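You operate a simulated robot arm through the tools that you are given. There is no shell and no other tool.

The job below is to be done with a simulated robot arm. You get a single attempt, and the scene is never put back.

## Task
Build up the valve in the jig with the white seat ring.
Fine: ring in the socket, ball on the ring, cover over them, then lock the yellow and red jig levers.

It is judged by the outcome, as a careful person would: the job done as asked, and still so three seconds after it is handed in. It fails if anything else is knocked over, pushed out of place, dropped, spilled or broken. Lids that push on must go on centred and level and be pressed home; caps that screw on are set level and turned clockwise until they are tight.

## Robot
A 6-joint arm with a two-finger gripper, fixed in place. Base frame: the origin is at the foot of the arm, x ahead of it, y to its left, z up; the work surface is at about z = 0. Lengths are in m, angles in rad, forces in N, time in s.
With the tool pointing down near the work surface it reaches from about 0.18 to 0.48 m from the base axis. Its first joint turns from -1.152 to 1.152 rad. Payload 1.76 kg.
The TCP is the grasp point between the finger pads, 0.029 m short of the fingertips. In the tool frame z runs along the fingers and y along their closing line. The gripper opens to 0.082 m. The gripper's body begins 0.058 m behind the TCP.
Orientation is that of the tool frame in the base frame, as a unit quaternion [w, x, y, z]. With the fingers straight down and closing along the base's y, the tool's x points along the base's -x, its y along +y and its z along -z.

## Interface
- The arm moves only by the tool nudge_tool. Its argument "plan" is a list that holds one entry, the list of rows, each a list of 7 numbers: the shift along the tool's x, y, z in m, then the turn, a rotation vector about the tool's x, y, z in rad, then the finger opening in m, from 0 to 0.082. In form: [[[tx, ty, tz, wx, wy, wz, fingers], ...]]. A call has 1 to 20 rows; each row shifts and turns the commanded pose from where the row before left it, along the tool's axes as they then stand. Rows are played at 5 a second. More than 0.05 m and 0.15 rad between two rows, or a gripper value outside its range, and nothing of the call is played. A pose out of reach is approached as far as the arm can. The call stops where the force on the tool passes 40 N (or 10 N more than at its start, if that is more) or the arm is blocked; 0.2 s more then pass. Each finger halts on what it meets, pressing with about 32 N; the grip force reading is that of the motor and also rises with nothing between the fingers. The clock runs only during rows and for 0.2 s after the last one: add rows that do not move to give the fingers time. The reply holds the time, the measured pose of the TCP, the force on the tool along the base axes, the opening and the grip force, in the units named above and with some noise, with the torque about the TCP (base axes, N m) and any sound that the robot's microphone picked up.
- Cameras (640 x 400 px; columns grow to the right, rows downward): "scene" is fixed at [0.063, 0.3387, 0.4227]; the picture's right is [-0.70, -0.72, 0.00], its down [-0.41, 0.40, -0.82] and it looks along [0.59, -0.57, -0.57] (base axes); focal length 245 px, centre (320, 200). "wrist" rides on the gripper at [0.079, 0.004, -0.09] in the tool frame; the picture's right is [-0.05, 1.00, 0.00], its down [-0.71, -0.04, -0.71] and it looks along [-0.71, -0.04, 0.71] (tool axes); focal length 256 px, centre (320, 200). There is no depth. A picture from a camera that has moved, and an enlarged one, comes with that camera's place and axes in the base frame and with its lens.
- get_image(camera): a new picture of that camera. No time passes.
- close_up(camera, box): a new picture of the part [left, top, right, bottom] of that camera's present view, enlarged. No time passes.
- close_job(): hands the job in; it is judged then, once.

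Nothing tells you positions but the pictures and the camera data. Unless the task says otherwise, let go and move clear before handing in.

The tools are called after "Call:" as a command line: name --argument value ..., lists and objects as JSON in quotes. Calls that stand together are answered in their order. nudge_tool: Moves the arm, as the interface text tells. Its arguments: {"type":"object","properties":{"plan":{"type":"array"}},"required":["plan"]} The other tools are called the same way: get_image (camera) takes a picture; close_up (camera, box) takes an enlarged picture of a part of a camera's view; close_job () hands the job in.

At the start:

```text
time_s: 0.0
tool_pos: [0.291, -0.0576, 0.2896]
tcp_rot: [0.0, 0.0, 1.0, -0.001]
force: [0.6, 0.2, 0.4]
wrist_torque: [-0.02, -0.03, -0.01]
width: 0.0821
grasp_force: 0.1
```

scene: 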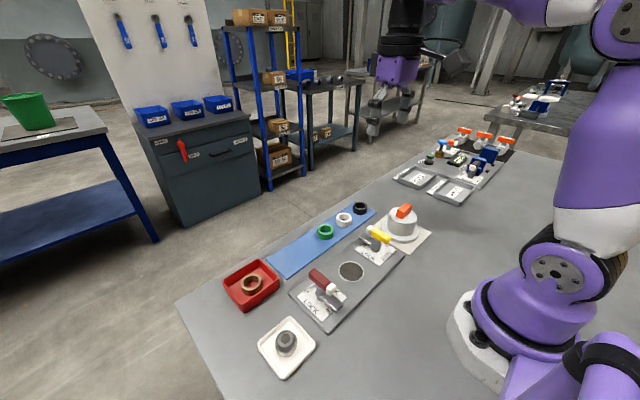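
wrist: 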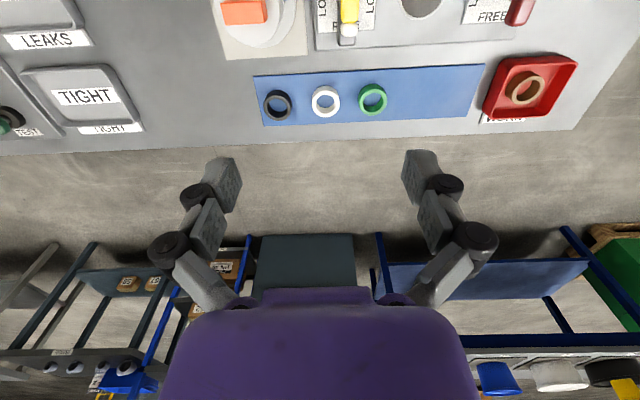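

I see a jig plate with a socket hole and yellow and red levers, a blue strip with black, white and green rings, a white tray with a ball, and a cover with an orange handle. I'll look closer before moving.

Call:
close_up --camera "scene" --box '[220, 180, 450, 390]'

Call:
close_up --camera "scene" --box '[330, 190, 440, 260]'

Call:
close_up --camera "scene" --box '[250, 260, 360, 380]'

Call:
close_up --camera "wrist" --box '[200, 0, 600, 150]'

Call:
close_up --camera "scene" --box '[380, 100, 540, 220]'

```text
1.90 times, centred on (335, 285) of scene
camera zoom: at [0.063, 0.3387, 0.4227], right [-0.7, -0.72, 0.0], down [-0.41, 0.4, -0.82], along [0.59, -0.57, -0.57], focal length 466 px, centre (291, 38)
```

zoom: 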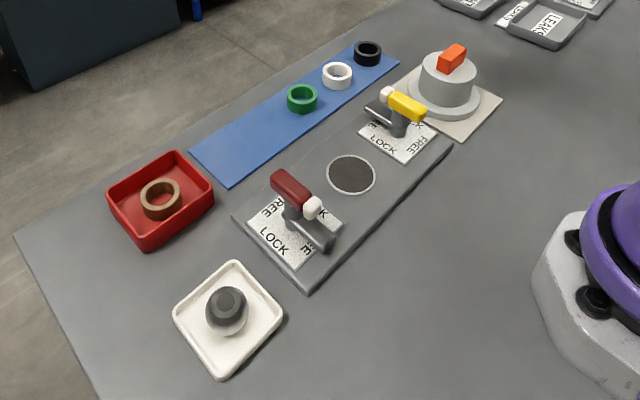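

```text
5.71 times, centred on (385, 225) of scene
camera zoom: at [0.063, 0.3387, 0.4227], right [-0.7, -0.72, 0.0], down [-0.41, 0.4, -0.82], along [0.59, -0.57, -0.57], focal length 1400 px, centre (-51, 57)
```

zoom: 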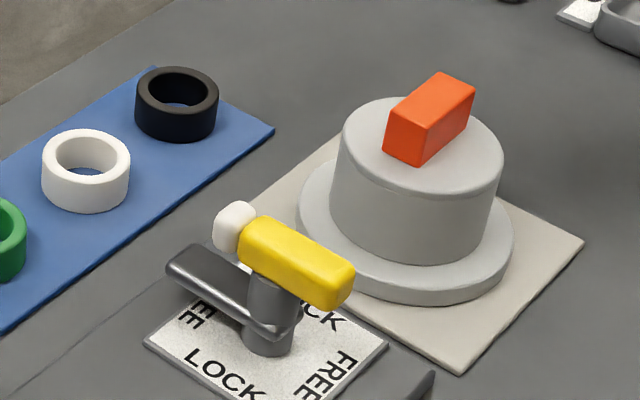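

```text
3.33 times, centred on (305, 320) of scene
camera zoom: at [0.063, 0.3387, 0.4227], right [-0.7, -0.72, 0.0], down [-0.41, 0.4, -0.82], along [0.59, -0.57, -0.57], focal length 816 px, centre (370, -200)
```

zoom: 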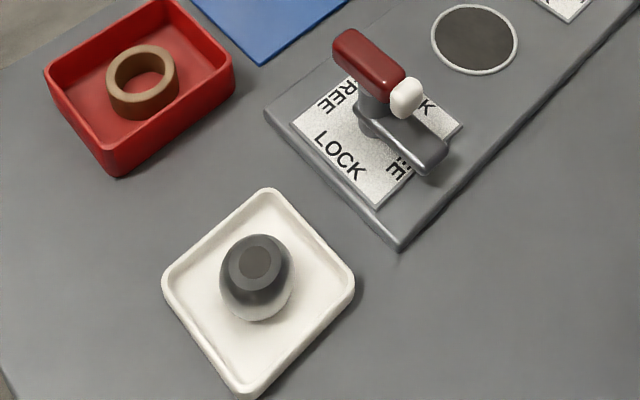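

```text
1.60 times, centred on (400, 75) of wrist
camera zoom: at [0.2121, -0.0551, 0.378], right [0.05, 1.0, 0.0], down [0.71, -0.04, 0.71], along [0.71, -0.04, -0.71], focal length 410 px, centre (192, 400)
```

zoom: 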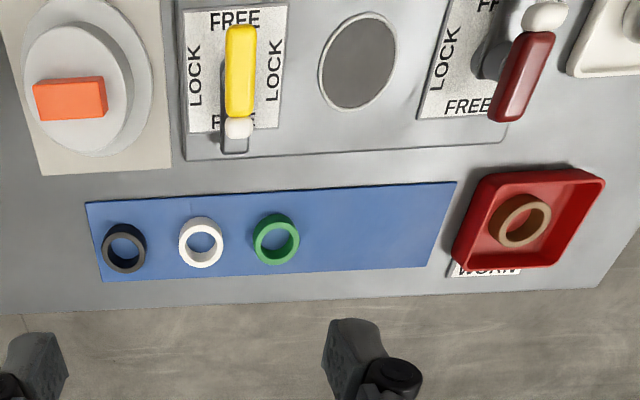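

```text
3.33 times, centred on (460, 160) of scene
camera zoom: at [0.063, 0.3387, 0.4227], right [-0.7, -0.72, 0.0], down [-0.41, 0.4, -0.82], along [0.59, -0.57, -0.57], focal length 816 px, centre (-147, 333)
```

zoom: 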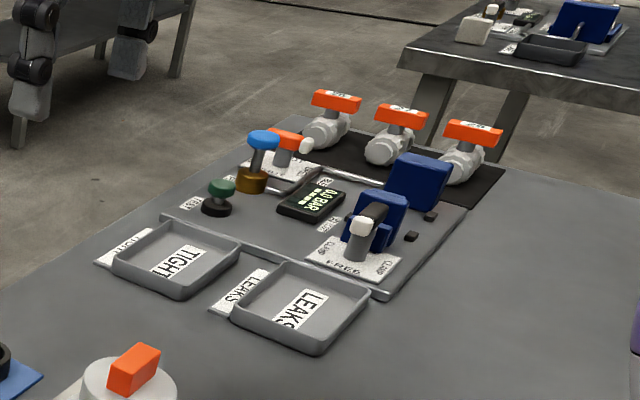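

I'll back the arm up so the wrist camera sees the socket, levers, and ball from above; the white ring is at about (0.375, -0.056), the socket at about (0.255, 0.059).

Call:
nudge_tool --plan '[[[0.0225, 0.03, 0, 0, 0, 0, 0.082], [0.0225, 0.03, 0, 0, 0, 0, 0.082], [0.0225, 0.03, 0, 0, 0, 0, 0.082], [0.0225, 0.03, 0, 0, 0, 0, 0.082], [0, 0, 0, 0, 0, 0, 0.082]]]'

Call:
get_image --camera "wrist"

Call:
close_up --camera "wrist" --box '[160, 0, 480, 200]'

```text
time_s: 1.2
tool_pos: [0.2014, 0.0626, 0.2873]
tcp_rot: [0.001, 0.0, 1.0, -0.001]
force: [-0.1, 0.0, -0.5]
wrist_torque: [-0.02, 0.01, 0.0]
width: 0.0823
grasp_force: 0.0
```

```text
taken
camera wrist: at [0.1218, 0.065, 0.377], right [0.05, 1.0, 0.0], down [0.71, -0.04, 0.71], along [0.71, -0.04, -0.71], focal length 256 px, centre (320, 200)
```

wrist: 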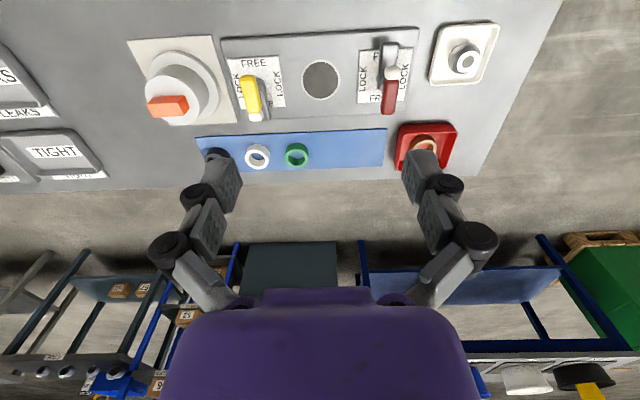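

```text
2.00 times, centred on (320, 100) of wrist
camera zoom: at [0.1218, 0.065, 0.377], right [0.05, 1.0, 0.0], down [0.71, -0.04, 0.71], along [0.71, -0.04, -0.71], focal length 512 px, centre (320, 400)
```

zoom: 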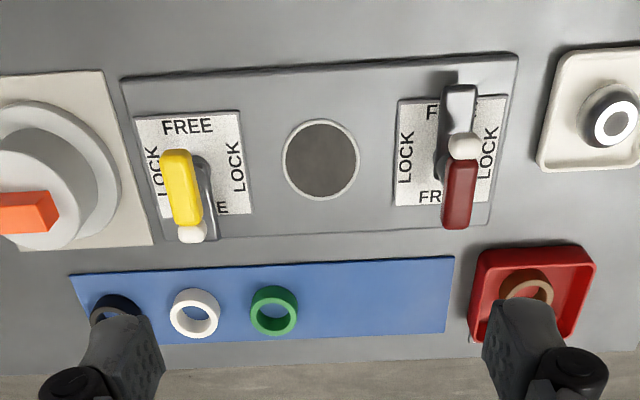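

Levers are both lying along FREE. I'll zoom in on the socket, levers and ball.

Call:
close_up --camera "wrist" --box '[210, 40, 350, 127]'

Call:
close_up --camera "wrist" --box '[340, 20, 500, 120]'

Call:
close_up --camera "scene" --box '[330, 220, 400, 290]'

Call:
close_up --camera "scene" --box '[290, 255, 370, 325]'

Call:
close_up --camera "scene" --box '[255, 315, 325, 380]'

Call:
close_up --camera "wrist" --box '[130, 30, 240, 130]'

```text
4.57 times, centred on (280, 84) of wrist
camera zoom: at [0.1218, 0.065, 0.377], right [0.05, 1.0, 0.0], down [0.71, -0.04, 0.71], along [0.71, -0.04, -0.71], focal length 1170 px, centre (503, 733)
```

zoom: 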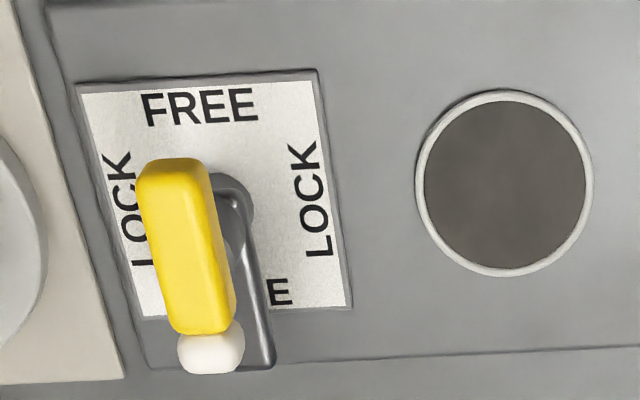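

```text
4.00 times, centred on (420, 70) of wrist
camera zoom: at [0.1218, 0.065, 0.377], right [0.05, 1.0, 0.0], down [0.71, -0.04, 0.71], along [0.71, -0.04, -0.71], focal length 1024 px, centre (-80, 720)
```

zoom: 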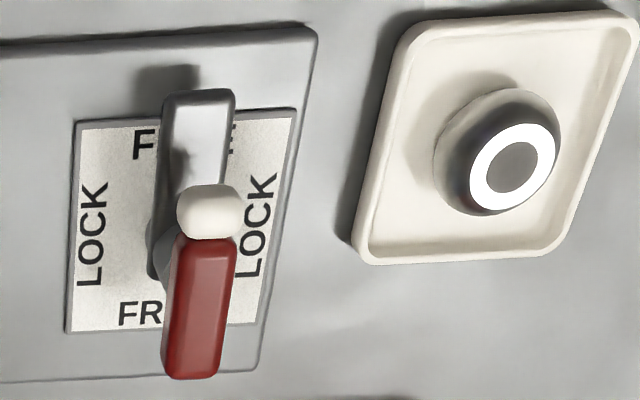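

```text
5.71 times, centred on (365, 255) of scene
camera zoom: at [0.0629, 0.3387, 0.4227], right [-0.7, -0.72, 0.0], down [-0.41, 0.4, -0.82], along [0.59, -0.57, -0.57], focal length 1400 px, centre (63, -114)
```

zoom: 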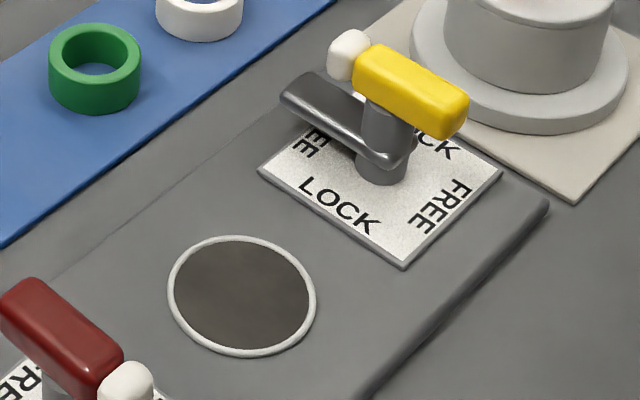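

```text
5.71 times, centred on (330, 290) of scene
camera zoom: at [0.0629, 0.3387, 0.4227], right [-0.7, -0.72, 0.0], down [-0.41, 0.4, -0.82], along [0.59, -0.57, -0.57], focal length 1400 px, centre (263, -314)
```

zoom: 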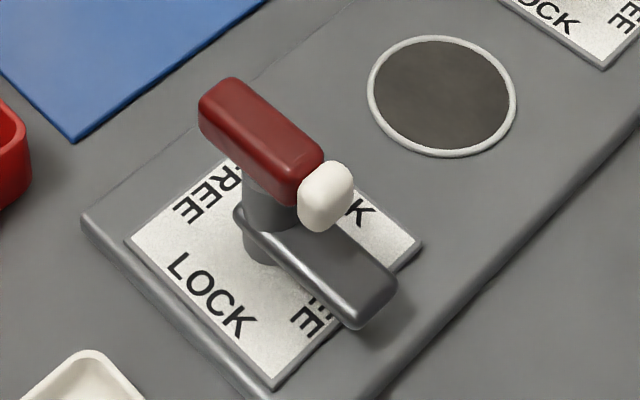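

```text
6.15 times, centred on (290, 348) of scene
camera zoom: at [0.0629, 0.3387, 0.4227], right [-0.7, -0.72, 0.0], down [-0.41, 0.4, -0.82], along [0.59, -0.57, -0.57], focal length 1507 px, centre (505, -708)
```

zoom: 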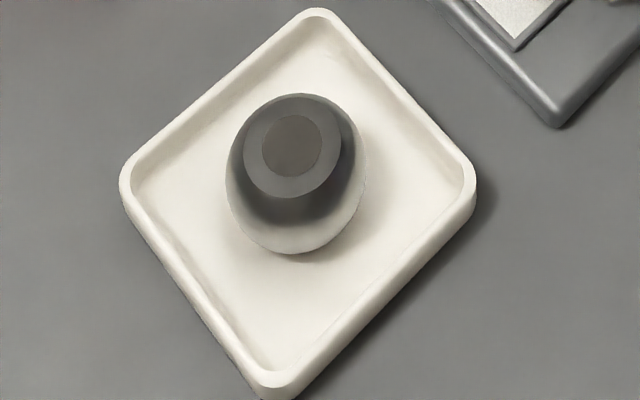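

```text
4.00 times, centred on (185, 80) of wrist
camera zoom: at [0.1218, 0.065, 0.377], right [0.05, 1.0, 0.0], down [0.71, -0.04, 0.71], along [0.71, -0.04, -0.71], focal length 1024 px, centre (860, 680)
```

zoom: 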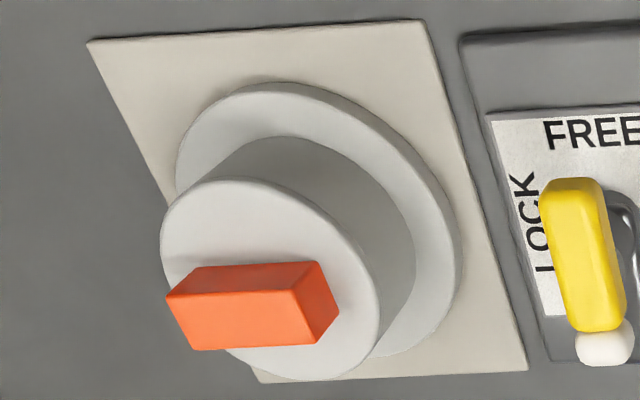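

The yellow and red lever bars point along x (FREE) and should swing over the socket side (both counter-clockwise). First I go above the white ring at about (0.375, -0.056) and check alignment.

Call:
nudge_tool --plan '[[[-0.0217, -0.0148, 0.023, 0, 0, 0, 0.058], [-0.0217, -0.0148, 0.023, 0, 0, 0, 0.058], [-0.0217, -0.0148, 0.023, 0, 0, 0, 0.058], [-0.0217, -0.0148, 0.023, 0, 0, 0, 0.058], [-0.0217, -0.0148, 0.023, 0, 0, 0, 0.058], [-0.0217, -0.0148, 0.023, 0, 0, 0, 0.058], [-0.0217, -0.0148, 0.023, 0, 0, 0, 0.058], [-0.0217, -0.0148, 0.023, 0, 0, 0, 0.058], [0, 0, 0, 0, 0, 0, 0.058]]]'

Call:
get_image --camera "wrist"

Call:
close_up --camera "scene" --box '[300, 170, 430, 260]'

```text
time_s: 3.2
tool_pos: [0.3752, -0.0563, 0.1042]
tcp_rot: [0.0, 0.001, 1.0, -0.001]
force: [-0.5, 0.2, -1.0]
wrist_torque: [0.0, -0.02, -0.01]
width: 0.0576
grasp_force: 0.0
```

```text
taken
camera wrist: at [0.2967, -0.0536, 0.1934], right [0.05, 1.0, 0.0], down [0.71, -0.04, 0.71], along [0.71, -0.04, -0.71], focal length 256 px, centre (320, 200)
```

wrist: 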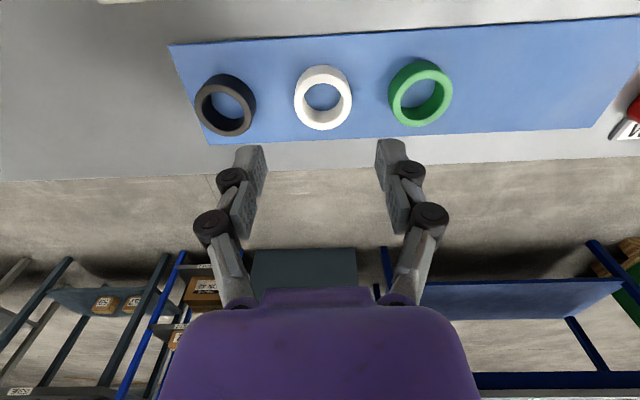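

```text
4.44 times, centred on (365, 215) of scene
camera zoom: at [0.063, 0.3387, 0.4227], right [-0.7, -0.72, 0.0], down [-0.41, 0.4, -0.82], along [0.59, -0.57, -0.57], focal length 1089 px, centre (120, 133)
```

zoom: 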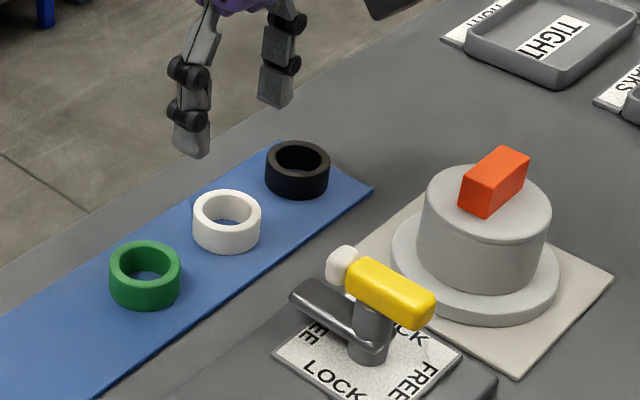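

Call:
close_up --camera "wrist" --box '[240, 40, 400, 140]'

```text
4.00 times, centred on (320, 90) of wrist
camera zoom: at [0.2967, -0.0536, 0.1934], right [0.05, 1.0, 0.0], down [0.71, -0.04, 0.71], along [0.71, -0.04, -0.71], focal length 1024 px, centre (320, 640)
```

zoom: 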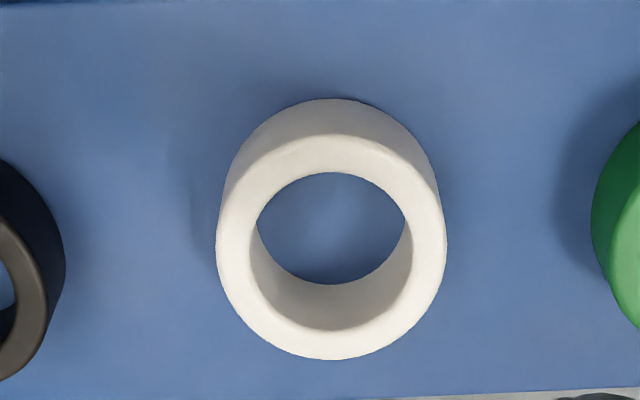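

The white ring is about 40 mm across, 20 mm tall, centred near (0.375, -0.055), and the open fingers straddle it. I lower so the fingertips take the upper part of the ring, then close.

Call:
nudge_tool --plan '[[[0, 0.0008, 0.02, 0, 0, 0, 0.058], [0, 0, 0.02, 0, 0, 0, 0.058], [0, 0, 0.012, 0, 0, 0, 0.058], [0, 0, 0.011, 0, 0, 0, 0.058], [0, 0, 0, 0, 0, 0, 0.058], [0, 0, 0, 0, 0, 0, 0.05], [0, 0, 0, 0, 0, 0, 0.045], [0, 0, 0, 0, 0, 0, 0.038], [0, 0, 0, 0, 0, 0, 0.034], [0, 0, 0, 0, 0, 0, 0.034]]]'

Call:
get_image --camera "wrist"

Call:
close_up --camera "scene" --box '[310, 170, 400, 240]'

```text
time_s: 5.4
tool_pos: [0.3741, -0.0554, 0.0427]
tcp_rot: [0.0, -0.001, 1.0, 0.0]
force: [-3.5, 2.8, 8.6]
wrist_torque: [0.11, 0.14, -0.02]
width: 0.0388
grasp_force: 31.9
```

```text
taken
camera wrist: at [0.2967, -0.0537, 0.1312], right [0.05, 1.0, 0.0], down [0.71, -0.04, 0.71], along [0.71, -0.04, -0.71], focal length 256 px, centre (320, 200)
```

wrist: 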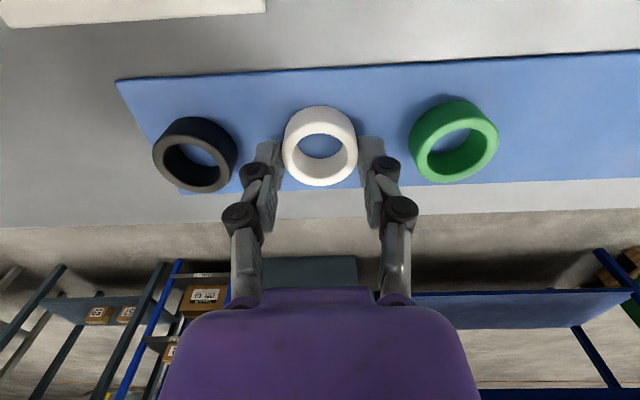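

```text
5.71 times, centred on (355, 205) of scene
camera zoom: at [0.0629, 0.3387, 0.4227], right [-0.7, -0.72, 0.0], down [-0.41, 0.4, -0.82], along [0.59, -0.57, -0.57], focal length 1400 px, centre (120, 171)
```

zoom: 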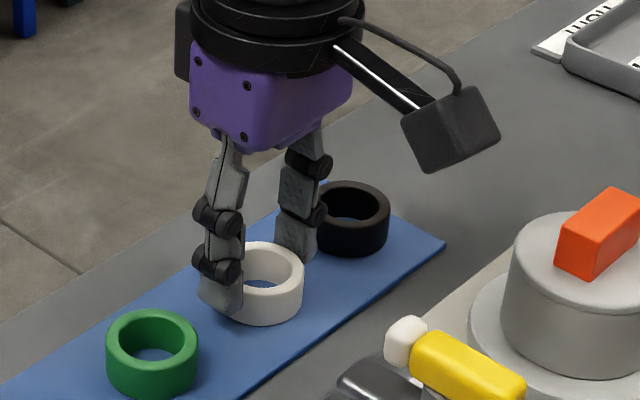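

The ring is gripped (opening 38.8 mm). I lift it and carry it above the socket.

Call:
nudge_tool --plan '[[[0, 0, -0.01, 0, 0, 0, 0.034], [0, 0, -0.02, 0, 0, 0, 0.034], [0, 0, -0.03, 0, 0, 0, 0.034], [0, 0, -0.02, 0, 0, 0, 0.034], [0, 0, 0, 0, 0, 0, 0.034]]]'

Call:
get_image --camera "wrist"

Call:
get_image --camera "scene"

```text
time_s: 6.6
tool_pos: [0.3778, -0.0564, 0.1235]
tcp_rot: [0.0, 0.0, 1.0, -0.001]
force: [-0.4, -0.1, -0.3]
wrist_torque: [0.02, -0.04, 0.05]
width: 0.0386
grasp_force: 32.5
```

```text
taken
camera wrist: at [0.2987, -0.054, 0.2122], right [0.05, 1.0, 0.0], down [0.71, -0.04, 0.71], along [0.71, -0.04, -0.71], focal length 256 px, centre (320, 200)
```

wrist: 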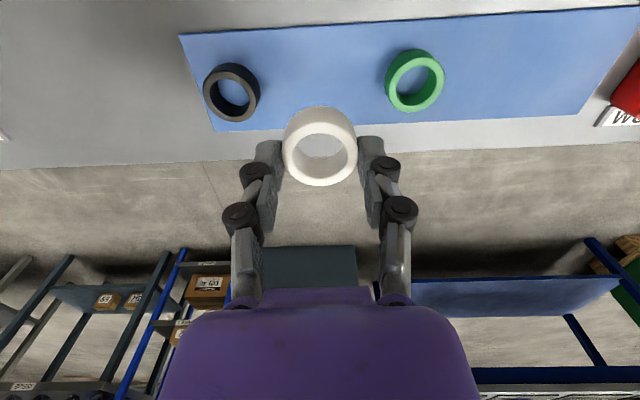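

```text
taken
```

scene: 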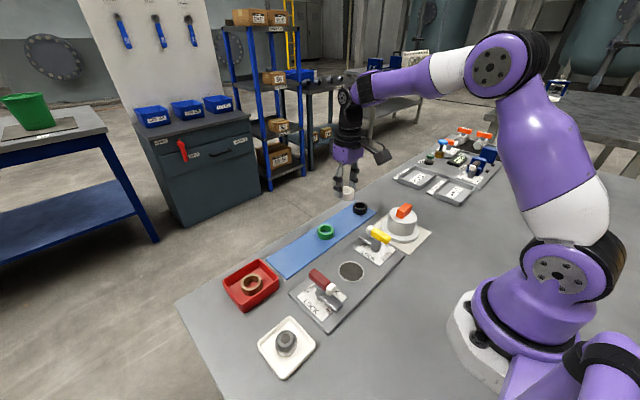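

Call:
close_up --camera "wrist" --box '[240, 90, 400, 190]'

```text
4.00 times, centred on (320, 140) of wrist
camera zoom: at [0.2987, -0.054, 0.2122], right [0.05, 1.0, 0.0], down [0.71, -0.04, 0.71], along [0.71, -0.04, -0.71], focal length 1024 px, centre (320, 440)
```

zoom: 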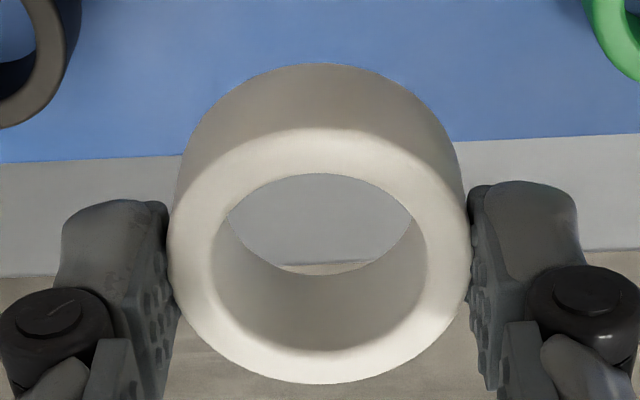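

The ring is held level and centred on the TCP. I carry it up and over toward the socket.

Call:
nudge_tool --plan '[[[0, 0, -0.03, 0, 0, 0, 0.034], [0.0247, 0.0231, 0, 0, 0, 0, 0.034], [0.0247, 0.0231, 0, 0, 0, 0, 0.034], [0.0247, 0.0231, 0, 0, 0, 0, 0.034], [0.0247, 0.0231, 0, 0, 0, 0, 0.034], [0.0247, 0.0231, 0, 0, 0, 0, 0.034], [0, 0, 0, 0, 0, 0, 0.034]]]'

Call:
get_image --camera "wrist"

Call:
close_up --camera "scene" --box '[280, 190, 430, 310]'

```text
time_s: 8.2
tool_pos: [0.2506, 0.0594, 0.1513]
tcp_rot: [-0.001, 0.0, 1.0, -0.001]
force: [0.5, 0.6, -0.4]
wrist_torque: [0.0, 0.04, 0.0]
width: 0.0384
grasp_force: 31.8
```

```text
taken
camera wrist: at [0.1713, 0.0617, 0.2394], right [0.05, 1.0, 0.0], down [0.71, -0.04, 0.71], along [0.71, -0.04, -0.71], focal length 256 px, centre (320, 200)
```

wrist: 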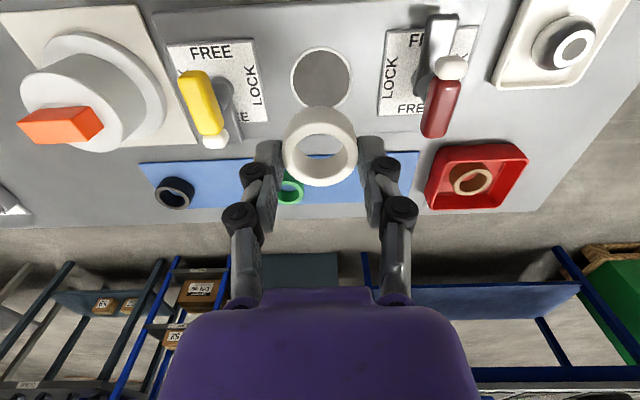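

```text
3.33 times, centred on (355, 250) of scene
camera zoom: at [0.0629, 0.3387, 0.4227], right [-0.7, -0.72, 0.0], down [-0.41, 0.4, -0.82], along [0.59, -0.57, -0.57], focal length 816 px, centre (203, 33)
```

zoom: 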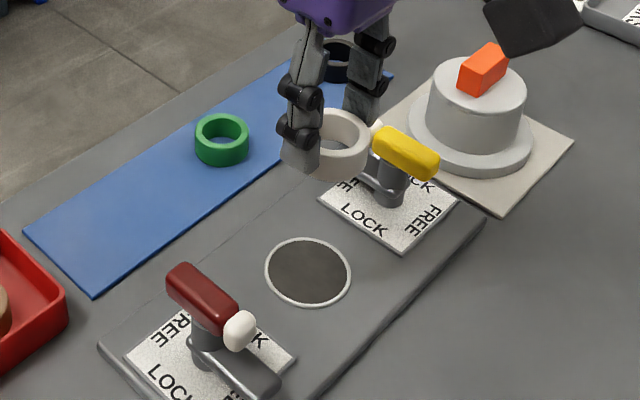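

Call:
close_up --camera "wrist" --box '[270, 30, 370, 120]'

Call:
close_up --camera "wrist" --box '[160, 20, 280, 160]'

Call:
close_up --camera "wrist" --box '[370, 0, 610, 150]'

```text
4.44 times, centred on (320, 75) of wrist
camera zoom: at [0.1713, 0.0617, 0.2394], right [0.05, 1.0, 0.0], down [0.71, -0.04, 0.71], along [0.71, -0.04, -0.71], focal length 1138 px, centre (320, 756)
```

zoom: 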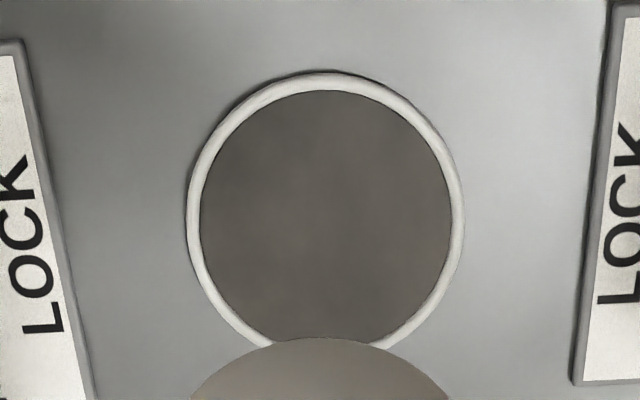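

```text
2.86 times, centred on (220, 90) of wrist
camera zoom: at [0.1713, 0.0617, 0.2394], right [0.05, 1.0, 0.0], down [0.71, -0.04, 0.71], along [0.71, -0.04, -0.71], focal length 731 px, centre (606, 514)
```

zoom: 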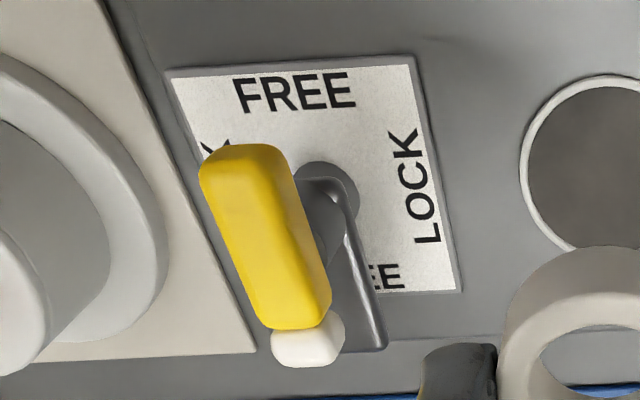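

```text
2.67 times, centred on (490, 75) of wrist
camera zoom: at [0.1713, 0.0617, 0.2394], right [0.05, 1.0, 0.0], down [0.71, -0.04, 0.71], along [0.71, -0.04, -0.71], focal length 683 px, centre (-133, 533)
```

zoom: 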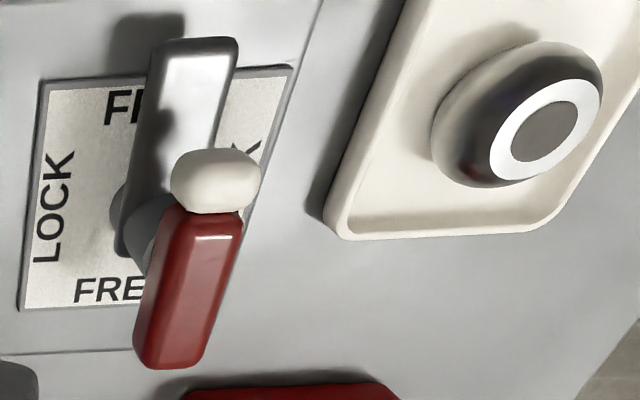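

The socket centre works out at about (0.2556, 0.0588), inner diameter about 49 mm. I align and lower to just above it.

Call:
nudge_tool --plan '[[[-0.0055, 0.0005, 0.02, 0, 0, 0, 0.034], [0, 0, 0.025, 0, 0, 0, 0.034], [0, 0, 0.02, 0, 0, 0, 0.034], [0, 0, 0.015, 0, 0, 0, 0.034], [0, 0, 0, 0, 0, 0, 0.034]]]'

Call:
close_up --camera "wrist" --box '[220, 60, 420, 220]'

Call:
close_up --camera "scene" --box '[300, 210, 400, 300]'

```text
time_s: 9.4
tool_pos: [0.2564, 0.06, 0.0695]
tcp_rot: [0.0, 0.0, 1.0, -0.001]
force: [0.7, 0.5, -0.1]
wrist_torque: [-0.03, -0.03, 0.03]
width: 0.0386
grasp_force: 31.9
```

```text
2.50 times, centred on (320, 140) of wrist
camera zoom: at [0.1774, 0.0626, 0.159], right [0.05, 1.0, 0.0], down [0.71, -0.04, 0.71], along [0.71, -0.04, -0.71], focal length 640 px, centre (320, 350)
```

zoom: 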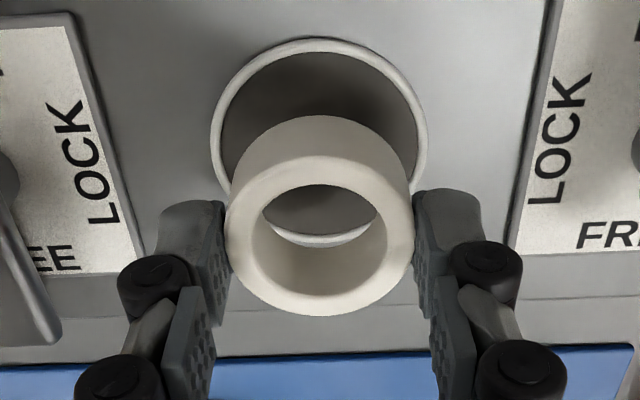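

```text
4.44 times, centred on (350, 255) of scene
camera zoom: at [0.063, 0.3387, 0.4227], right [-0.7, -0.72, 0.0], down [-0.41, 0.4, -0.82], along [0.59, -0.57, -0.57], focal length 1089 px, centre (187, -44)
```

zoom: 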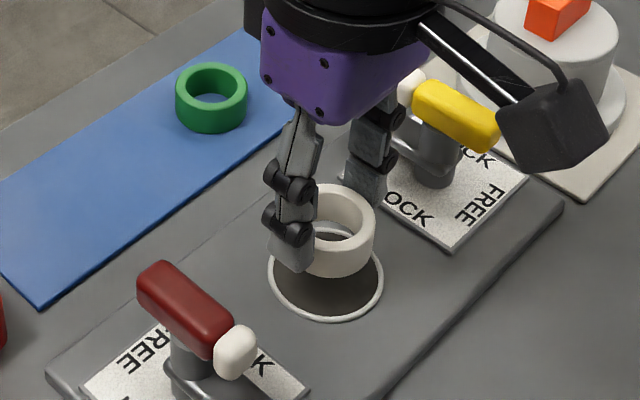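

Call:
nudge_tool --plan '[[[-0.0003, 0.0004, 0.008, 0, 0, 0, 0.034], [0, 0, 0.004, 0, 0, 0, 0.034], [0, 0, 0.003, 0, 0, 0, 0.034], [0, 0, 0.0025, 0, 0, 0, 0.034], [0, 0, 0, 0, 0, 0, 0.034]]]'

Call:
close_up --camera "wrist" --box '[220, 60, 420, 220]'

Call:
close_up --camera "scene" --box '[300, 210, 400, 300]'

```text
time_s: 10.6
tool_pos: [0.2566, 0.0607, 0.0535]
tcp_rot: [0.0, 0.0, 1.0, -0.001]
force: [0.4, 0.1, 0.3]
wrist_torque: [0.01, -0.03, 0.01]
width: 0.0385
grasp_force: 32.2
```

```text
2.50 times, centred on (320, 140) of wrist
camera zoom: at [0.1783, 0.0631, 0.143], right [0.05, 1.0, 0.0], down [0.71, -0.04, 0.71], along [0.71, -0.04, -0.71], focal length 640 px, centre (320, 350)
```

zoom: 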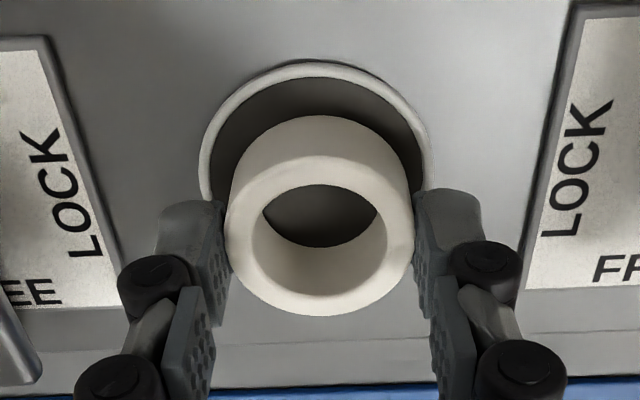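

```text
4.44 times, centred on (350, 255) of scene
camera zoom: at [0.063, 0.3387, 0.4227], right [-0.7, -0.72, 0.0], down [-0.41, 0.4, -0.82], along [0.59, -0.57, -0.57], focal length 1089 px, centre (187, -44)
```

zoom: 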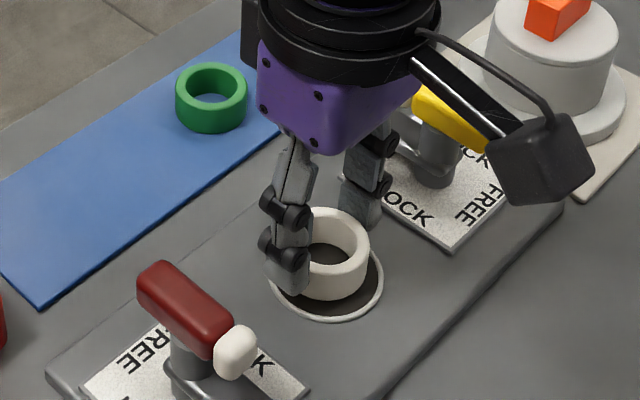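

Call:
nudge_tool --plan '[[[0.0012, -0.0006, 0.002, 0, 0, 0, 0.034], [0, 0, 0.002, 0, 0, 0, 0.034], [0, 0, 0.002, 0, 0, 0, 0.034], [0, 0, 0.0015, 0, 0, 0, 0.034], [0, 0, 0, 0, 0, 0, 0.034]]]'

Call:
close_up --camera "wrist" --box '[220, 60, 420, 220]'

Call:
close_up --camera "scene" --box '[300, 210, 400, 300]'

```text
time_s: 11.8
tool_pos: [0.2552, 0.0609, 0.0472]
tcp_rot: [0.001, 0.0, 1.0, -0.001]
force: [-2.1, -7.7, 28.4]
wrist_torque: [-0.25, 0.14, -0.01]
width: 0.0386
grasp_force: 32.3
```

```text
2.50 times, centred on (320, 140) of wrist
camera zoom: at [0.1767, 0.0632, 0.1354], right [0.05, 1.0, 0.0], down [0.7, -0.04, 0.71], along [0.71, -0.04, -0.71], focal length 640 px, centre (320, 350)
```

zoom: 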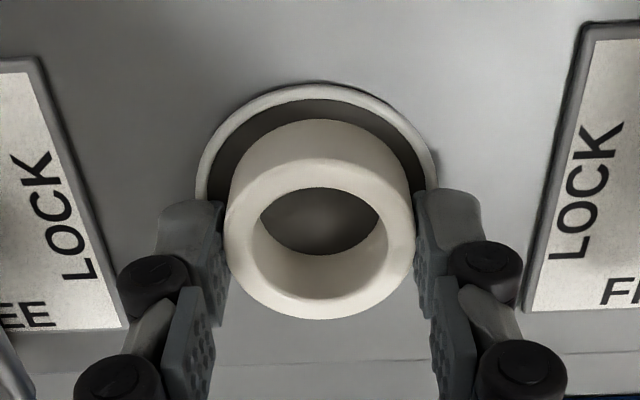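

```text
4.44 times, centred on (350, 255) of scene
camera zoom: at [0.0629, 0.3387, 0.4227], right [-0.7, -0.72, 0.0], down [-0.41, 0.4, -0.82], along [0.59, -0.57, -0.57], focal length 1089 px, centre (187, -44)
```

zoom: 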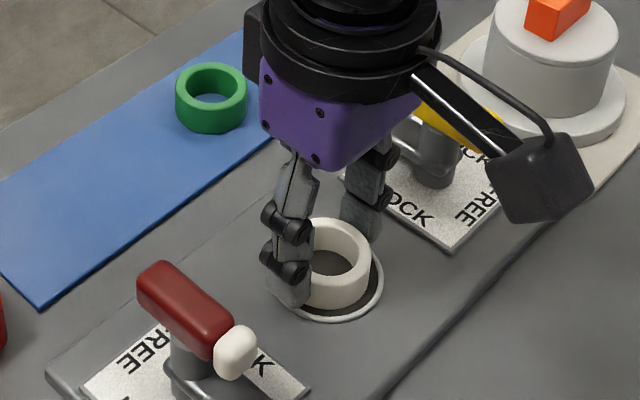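

The ring is resting on the socket floor (28 N, centred inside the rim). I release and rise.

Call:
nudge_tool --plan '[[[0, 0, -0.001, 0, 0, 0, 0.036], [0, 0, 0, 0, 0, 0, 0.042], [0, 0, 0, 0, 0, 0, 0.05], [0, 0, 0, 0, 0, 0, 0.056], [0, 0, -0.01, 0, 0, 0, 0.056], [0, 0, -0.03, 0, 0, 0, 0.056], [0, 0, -0.04, 0, 0, 0, 0.056], [0, 0, -0.03, 0, 0, 0, 0.056], [0, 0, 0, 0, 0, 0, 0.056]]]'

Call:
get_image --camera "wrist"

Call:
close_up --camera "wrist" --box '[260, 30, 380, 120]'

Call:
close_up --camera "scene" --box '[300, 210, 400, 300]'

```text
time_s: 13.8
tool_pos: [0.2561, 0.0596, 0.1576]
tcp_rot: [0.0, 0.0, 1.0, -0.001]
force: [0.1, 0.3, 0.3]
wrist_torque: [0.0, 0.01, 0.0]
width: 0.056
grasp_force: 0.0
```

```text
taken
camera wrist: at [0.1764, 0.0626, 0.2467], right [0.05, 1.0, 0.0], down [0.71, -0.04, 0.71], along [0.71, -0.04, -0.71], focal length 256 px, centre (320, 200)
```

wrist: 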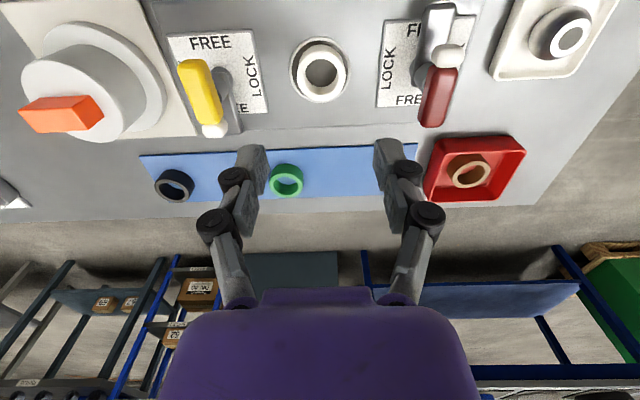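

```text
4.44 times, centred on (320, 75) of wrist
camera zoom: at [0.1764, 0.0626, 0.2467], right [0.05, 1.0, 0.0], down [0.71, -0.04, 0.71], along [0.71, -0.04, -0.71], focal length 1138 px, centre (320, 756)
```

zoom: 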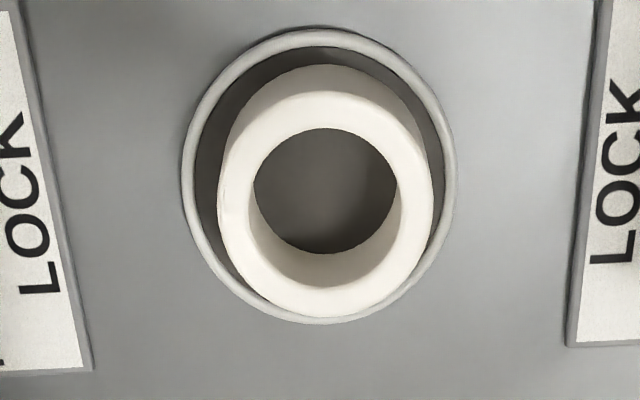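

```text
4.44 times, centred on (350, 255) of scene
camera zoom: at [0.063, 0.3387, 0.4227], right [-0.7, -0.72, 0.0], down [-0.41, 0.4, -0.82], along [0.59, -0.57, -0.57], focal length 1089 px, centre (187, -44)
```

zoom: 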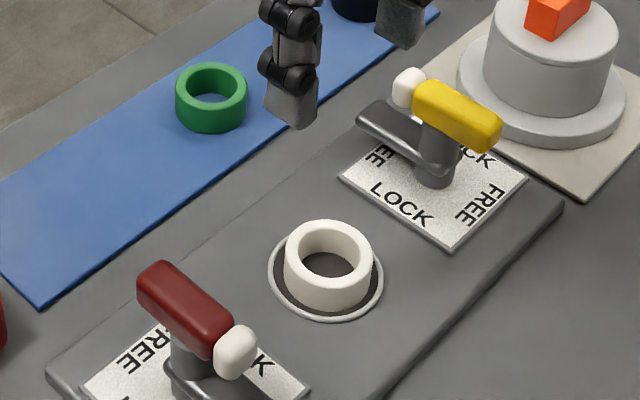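

The ring sits in the socket at about (0.255, 0.060), top around z 0.026. Next I go above the ball in the white tray, near (0.236, 0.247).

Call:
nudge_tool --plan '[[[0.003, 0.03, 0, 0, 0, 0, 0.06], [0.003, 0.032, 0, 0, 0, 0, 0.06], [0.003, 0.032, 0, 0, 0, 0, 0.06], [0.003, 0.032, 0, 0, 0, 0, 0.06], [0.003, 0.032, 0.01, 0, 0, 0, 0.06], [0.003, 0.03, 0.01, 0, 0, 0, 0.05], [0, 0, 0, 0, 0, 0, 0.05]]]'

Call:
get_image --camera "wrist"

Call:
close_up --camera "wrist" --box '[240, 40, 400, 150]'

```text
time_s: 15.4
tool_pos: [0.2371, 0.249, 0.1372]
tcp_rot: [0.0, 0.0, 1.0, -0.001]
force: [0.9, -1.0, 0.0]
wrist_torque: [0.0, 0.01, -0.03]
width: 0.05
grasp_force: 0.1
```

```text
taken
camera wrist: at [0.1579, 0.2521, 0.2267], right [0.05, 1.0, 0.0], down [0.71, -0.04, 0.71], along [0.71, -0.04, -0.71], focal length 256 px, centre (320, 200)
```

wrist: 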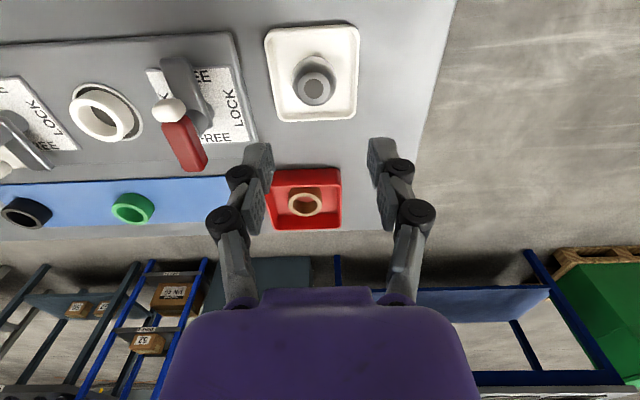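

```text
3.64 times, centred on (320, 95) of wrist
camera zoom: at [0.1579, 0.2521, 0.2267], right [0.05, 1.0, 0.0], down [0.71, -0.04, 0.71], along [0.71, -0.04, -0.71], focal length 931 px, centre (320, 582)
```

zoom: 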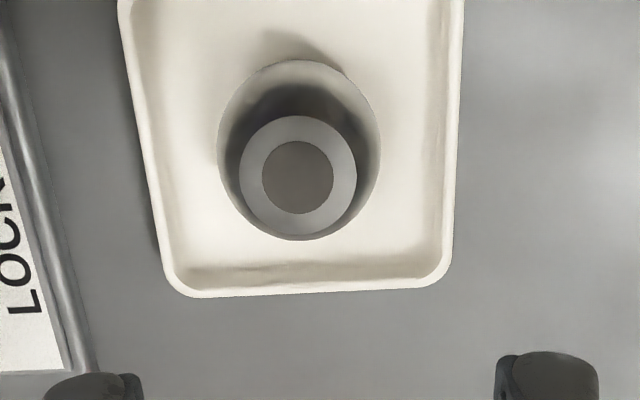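

Call:
nudge_tool --plan '[[[0.0019, -0.0043, 0.02, 0, 0, 0, 0.043], [0, 0, 0.025, 0, 0, 0, 0.043], [0, 0, 0.022, 0, 0, 0, 0.043], [0, 0, 0, 0, 0, 0, 0.043]]]'

Call:
close_up --camera "wrist" --box '[220, 60, 420, 200]'

Call:
close_up --camera "scene" --box '[240, 270, 340, 390]'

```text
time_s: 16.4
tool_pos: [0.2353, 0.245, 0.0704]
tcp_rot: [0.001, 0.0, 1.0, 0.0]
force: [-0.7, -0.9, 0.8]
wrist_torque: [0.02, 0.02, -0.03]
width: 0.0428
grasp_force: 0.1
```

```text
2.86 times, centred on (320, 130) of wrist
camera zoom: at [0.1565, 0.2471, 0.1596], right [0.05, 1.0, 0.0], down [0.71, -0.04, 0.71], along [0.71, -0.04, -0.71], focal length 731 px, centre (320, 400)
```

zoom: 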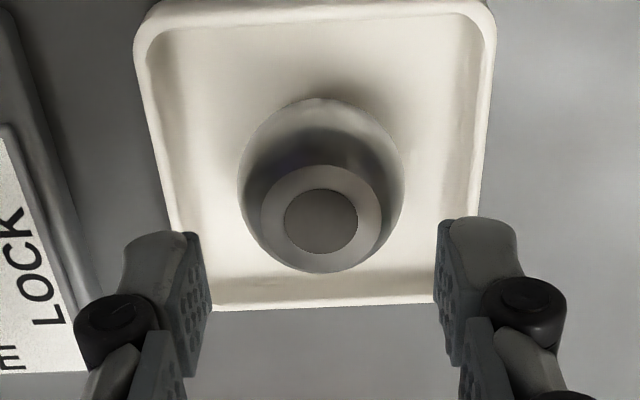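

```text
3.33 times, centred on (290, 330) of scene
camera zoom: at [0.063, 0.3387, 0.4227], right [-0.7, -0.72, 0.0], down [-0.41, 0.4, -0.82], along [0.59, -0.57, -0.57], focal length 816 px, centre (420, -233)
```

zoom: 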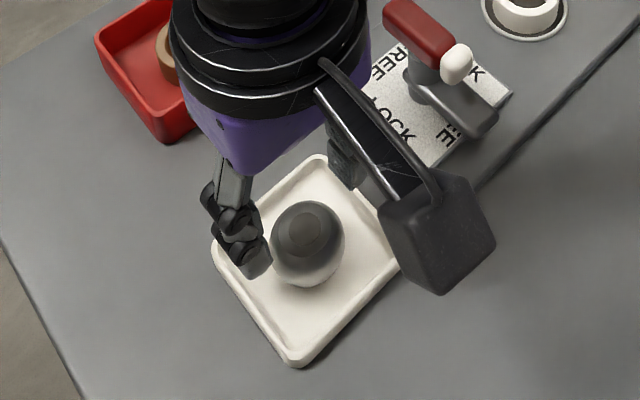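

Call:
nudge_tool --plan '[[[0.001, 0, 0.015, 0, 0, 0, 0.043], [0, 0, 0.009, 0, 0, 0, 0.043], [0, 0, 0.008, 0, 0, 0, 0.043], [0, 0, 0, 0, 0, 0, 0.043]]]'

Call:
close_up --camera "wrist" --box '[220, 60, 420, 200]'

Call:
close_up --camera "scene" --box '[240, 270, 340, 390]'

```text
time_s: 17.4
tool_pos: [0.2351, 0.2448, 0.0384]
tcp_rot: [0.001, 0.0, 1.0, -0.001]
force: [0.7, 0.2, 1.7]
wrist_torque: [0.04, 0.02, -0.01]
width: 0.0427
grasp_force: 0.2
```

```text
2.86 times, centred on (320, 130) of wrist
camera zoom: at [0.156, 0.2469, 0.1277], right [0.05, 1.0, 0.0], down [0.71, -0.04, 0.71], along [0.71, -0.04, -0.71], focal length 731 px, centre (320, 400)
```

zoom: 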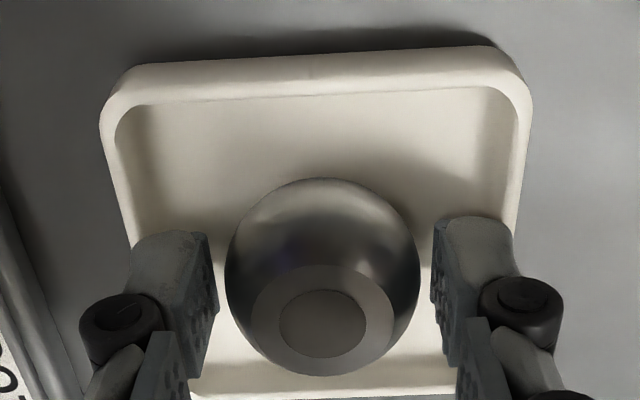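

```text
3.33 times, centred on (290, 330) of scene
camera zoom: at [0.063, 0.3387, 0.4227], right [-0.7, -0.72, 0.0], down [-0.41, 0.4, -0.82], along [0.59, -0.57, -0.57], focal length 816 px, centre (420, -233)
```

zoom: 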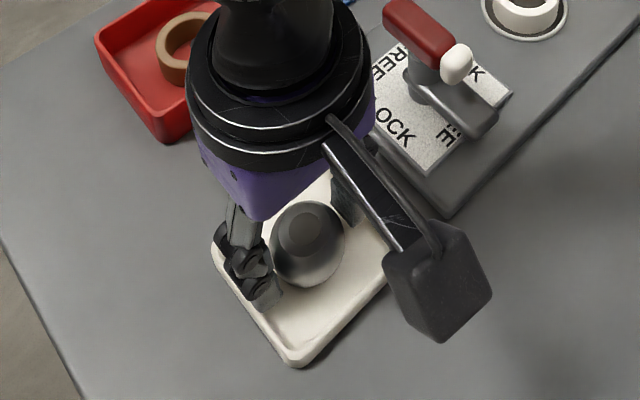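

Call:
nudge_tool --plan '[[[0, 0, 0, 0, 0, 0, 0.038], [0, 0, 0, 0, 0, 0, 0.034], [0, 0, 0, 0, 0, 0, 0.03], [0, 0, 0, 0, 0, 0, 0.03], [0, 0, -0.005, 0, 0, 0, 0.03], [0, 0, -0.015, 0, 0, 0, 0.03], [0, 0, -0.03, 0, 0, 0, 0.03], [0, 0, -0.03, 0, 0, 0, 0.03], [0, 0, -0.02, 0, 0, 0, 0.03], [0, 0, 0, 0, 0, 0, 0.03]]]'

Call:
get_image --camera "wrist"

Call:
close_up --camera "wrist" --box '[220, 60, 420, 200]'

Call:
close_up --camera "scene" --box '[220, 230, 360, 390]'

```text
time_s: 19.6
tool_pos: [0.2341, 0.2446, 0.1395]
tcp_rot: [0.0, -0.001, 1.0, 0.0]
force: [0.5, 0.1, -1.0]
wrist_torque: [-0.01, 0.0, 0.03]
width: 0.0341
grasp_force: 31.6
```

```text
taken
camera wrist: at [0.155, 0.2471, 0.2287], right [0.05, 1.0, 0.0], down [0.71, -0.04, 0.71], along [0.71, -0.04, -0.71], focal length 256 px, centre (320, 200)
```

wrist: 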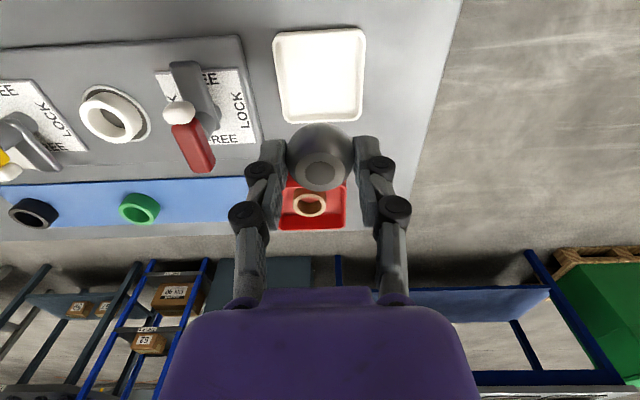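

```text
2.86 times, centred on (320, 130) of wrist
camera zoom: at [0.155, 0.2471, 0.2287], right [0.05, 1.0, 0.0], down [0.71, -0.04, 0.71], along [0.71, -0.04, -0.71], focal length 731 px, centre (320, 400)
```

zoom: 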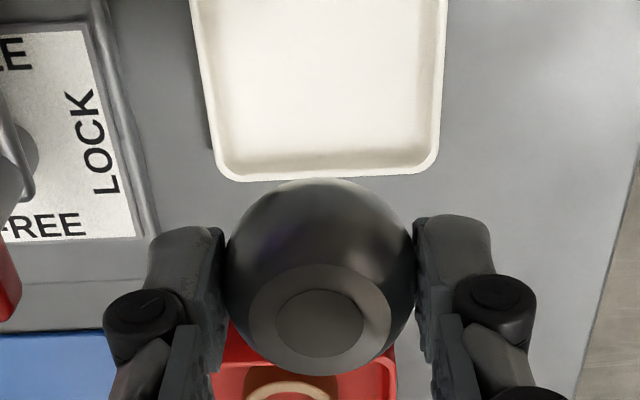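

```text
2.50 times, centred on (290, 310) of scene
camera zoom: at [0.063, 0.3387, 0.4227], right [-0.7, -0.72, 0.0], down [-0.41, 0.4, -0.82], along [0.59, -0.57, -0.57], focal length 612 px, centre (395, -75)
```

zoom: 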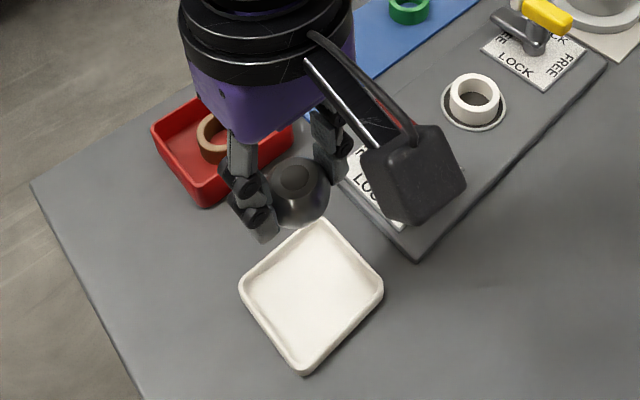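

The ball is held upright with its flat level. I carry it above the ring.

Call:
nudge_tool --plan '[[[-0.0035, -0.03, -0.01, 0, 0, 0, 0.03], [-0.0035, -0.031, 0, 0, 0, 0, 0.03], [-0.0035, -0.031, 0, 0, 0, 0, 0.03], [-0.0035, -0.031, 0, 0, 0, 0, 0.03], [-0.0035, -0.031, 0, 0, 0, 0, 0.03], [-0.0037, -0.0295, 0, 0, 0, 0, 0.03], [0, 0, 0, 0, 0, 0, 0.03], [0, 0, 0, 0, 0, 0, 0.03]]]'

Call:
get_image --camera "wrist"

Call:
close_up --camera "wrist" --box '[250, 30, 390, 130]'

```text
time_s: 21.4
tool_pos: [0.2545, 0.0602, 0.1484]
tcp_rot: [0.0, 0.0, 1.0, 0.0]
force: [0.7, -0.2, 0.0]
wrist_torque: [-0.02, 0.0, -0.02]
width: 0.0339
grasp_force: 32.2
```

```text
taken
camera wrist: at [0.176, 0.0631, 0.2378], right [0.05, 1.0, 0.0], down [0.71, -0.04, 0.71], along [0.71, -0.04, -0.71], focal length 256 px, centre (320, 200)
```

wrist: 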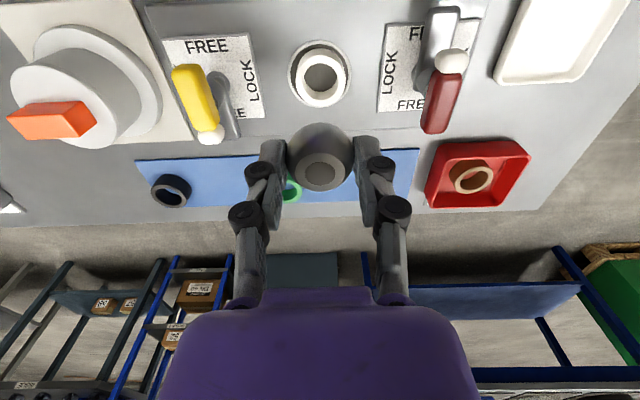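

```text
4.00 times, centred on (320, 80) of wrist
camera zoom: at [0.176, 0.0631, 0.2378], right [0.05, 1.0, 0.0], down [0.71, -0.04, 0.71], along [0.71, -0.04, -0.71], focal length 1024 px, centre (320, 680)
```

zoom: 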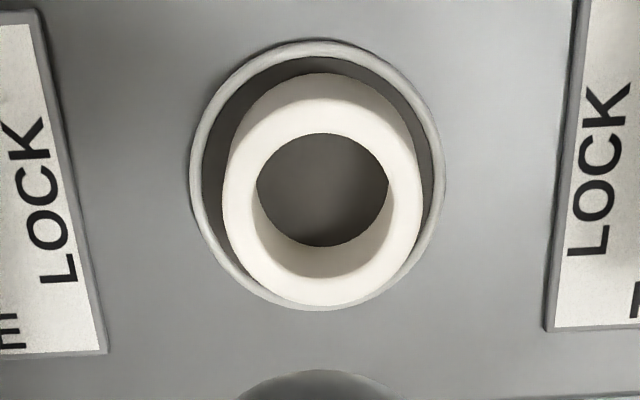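

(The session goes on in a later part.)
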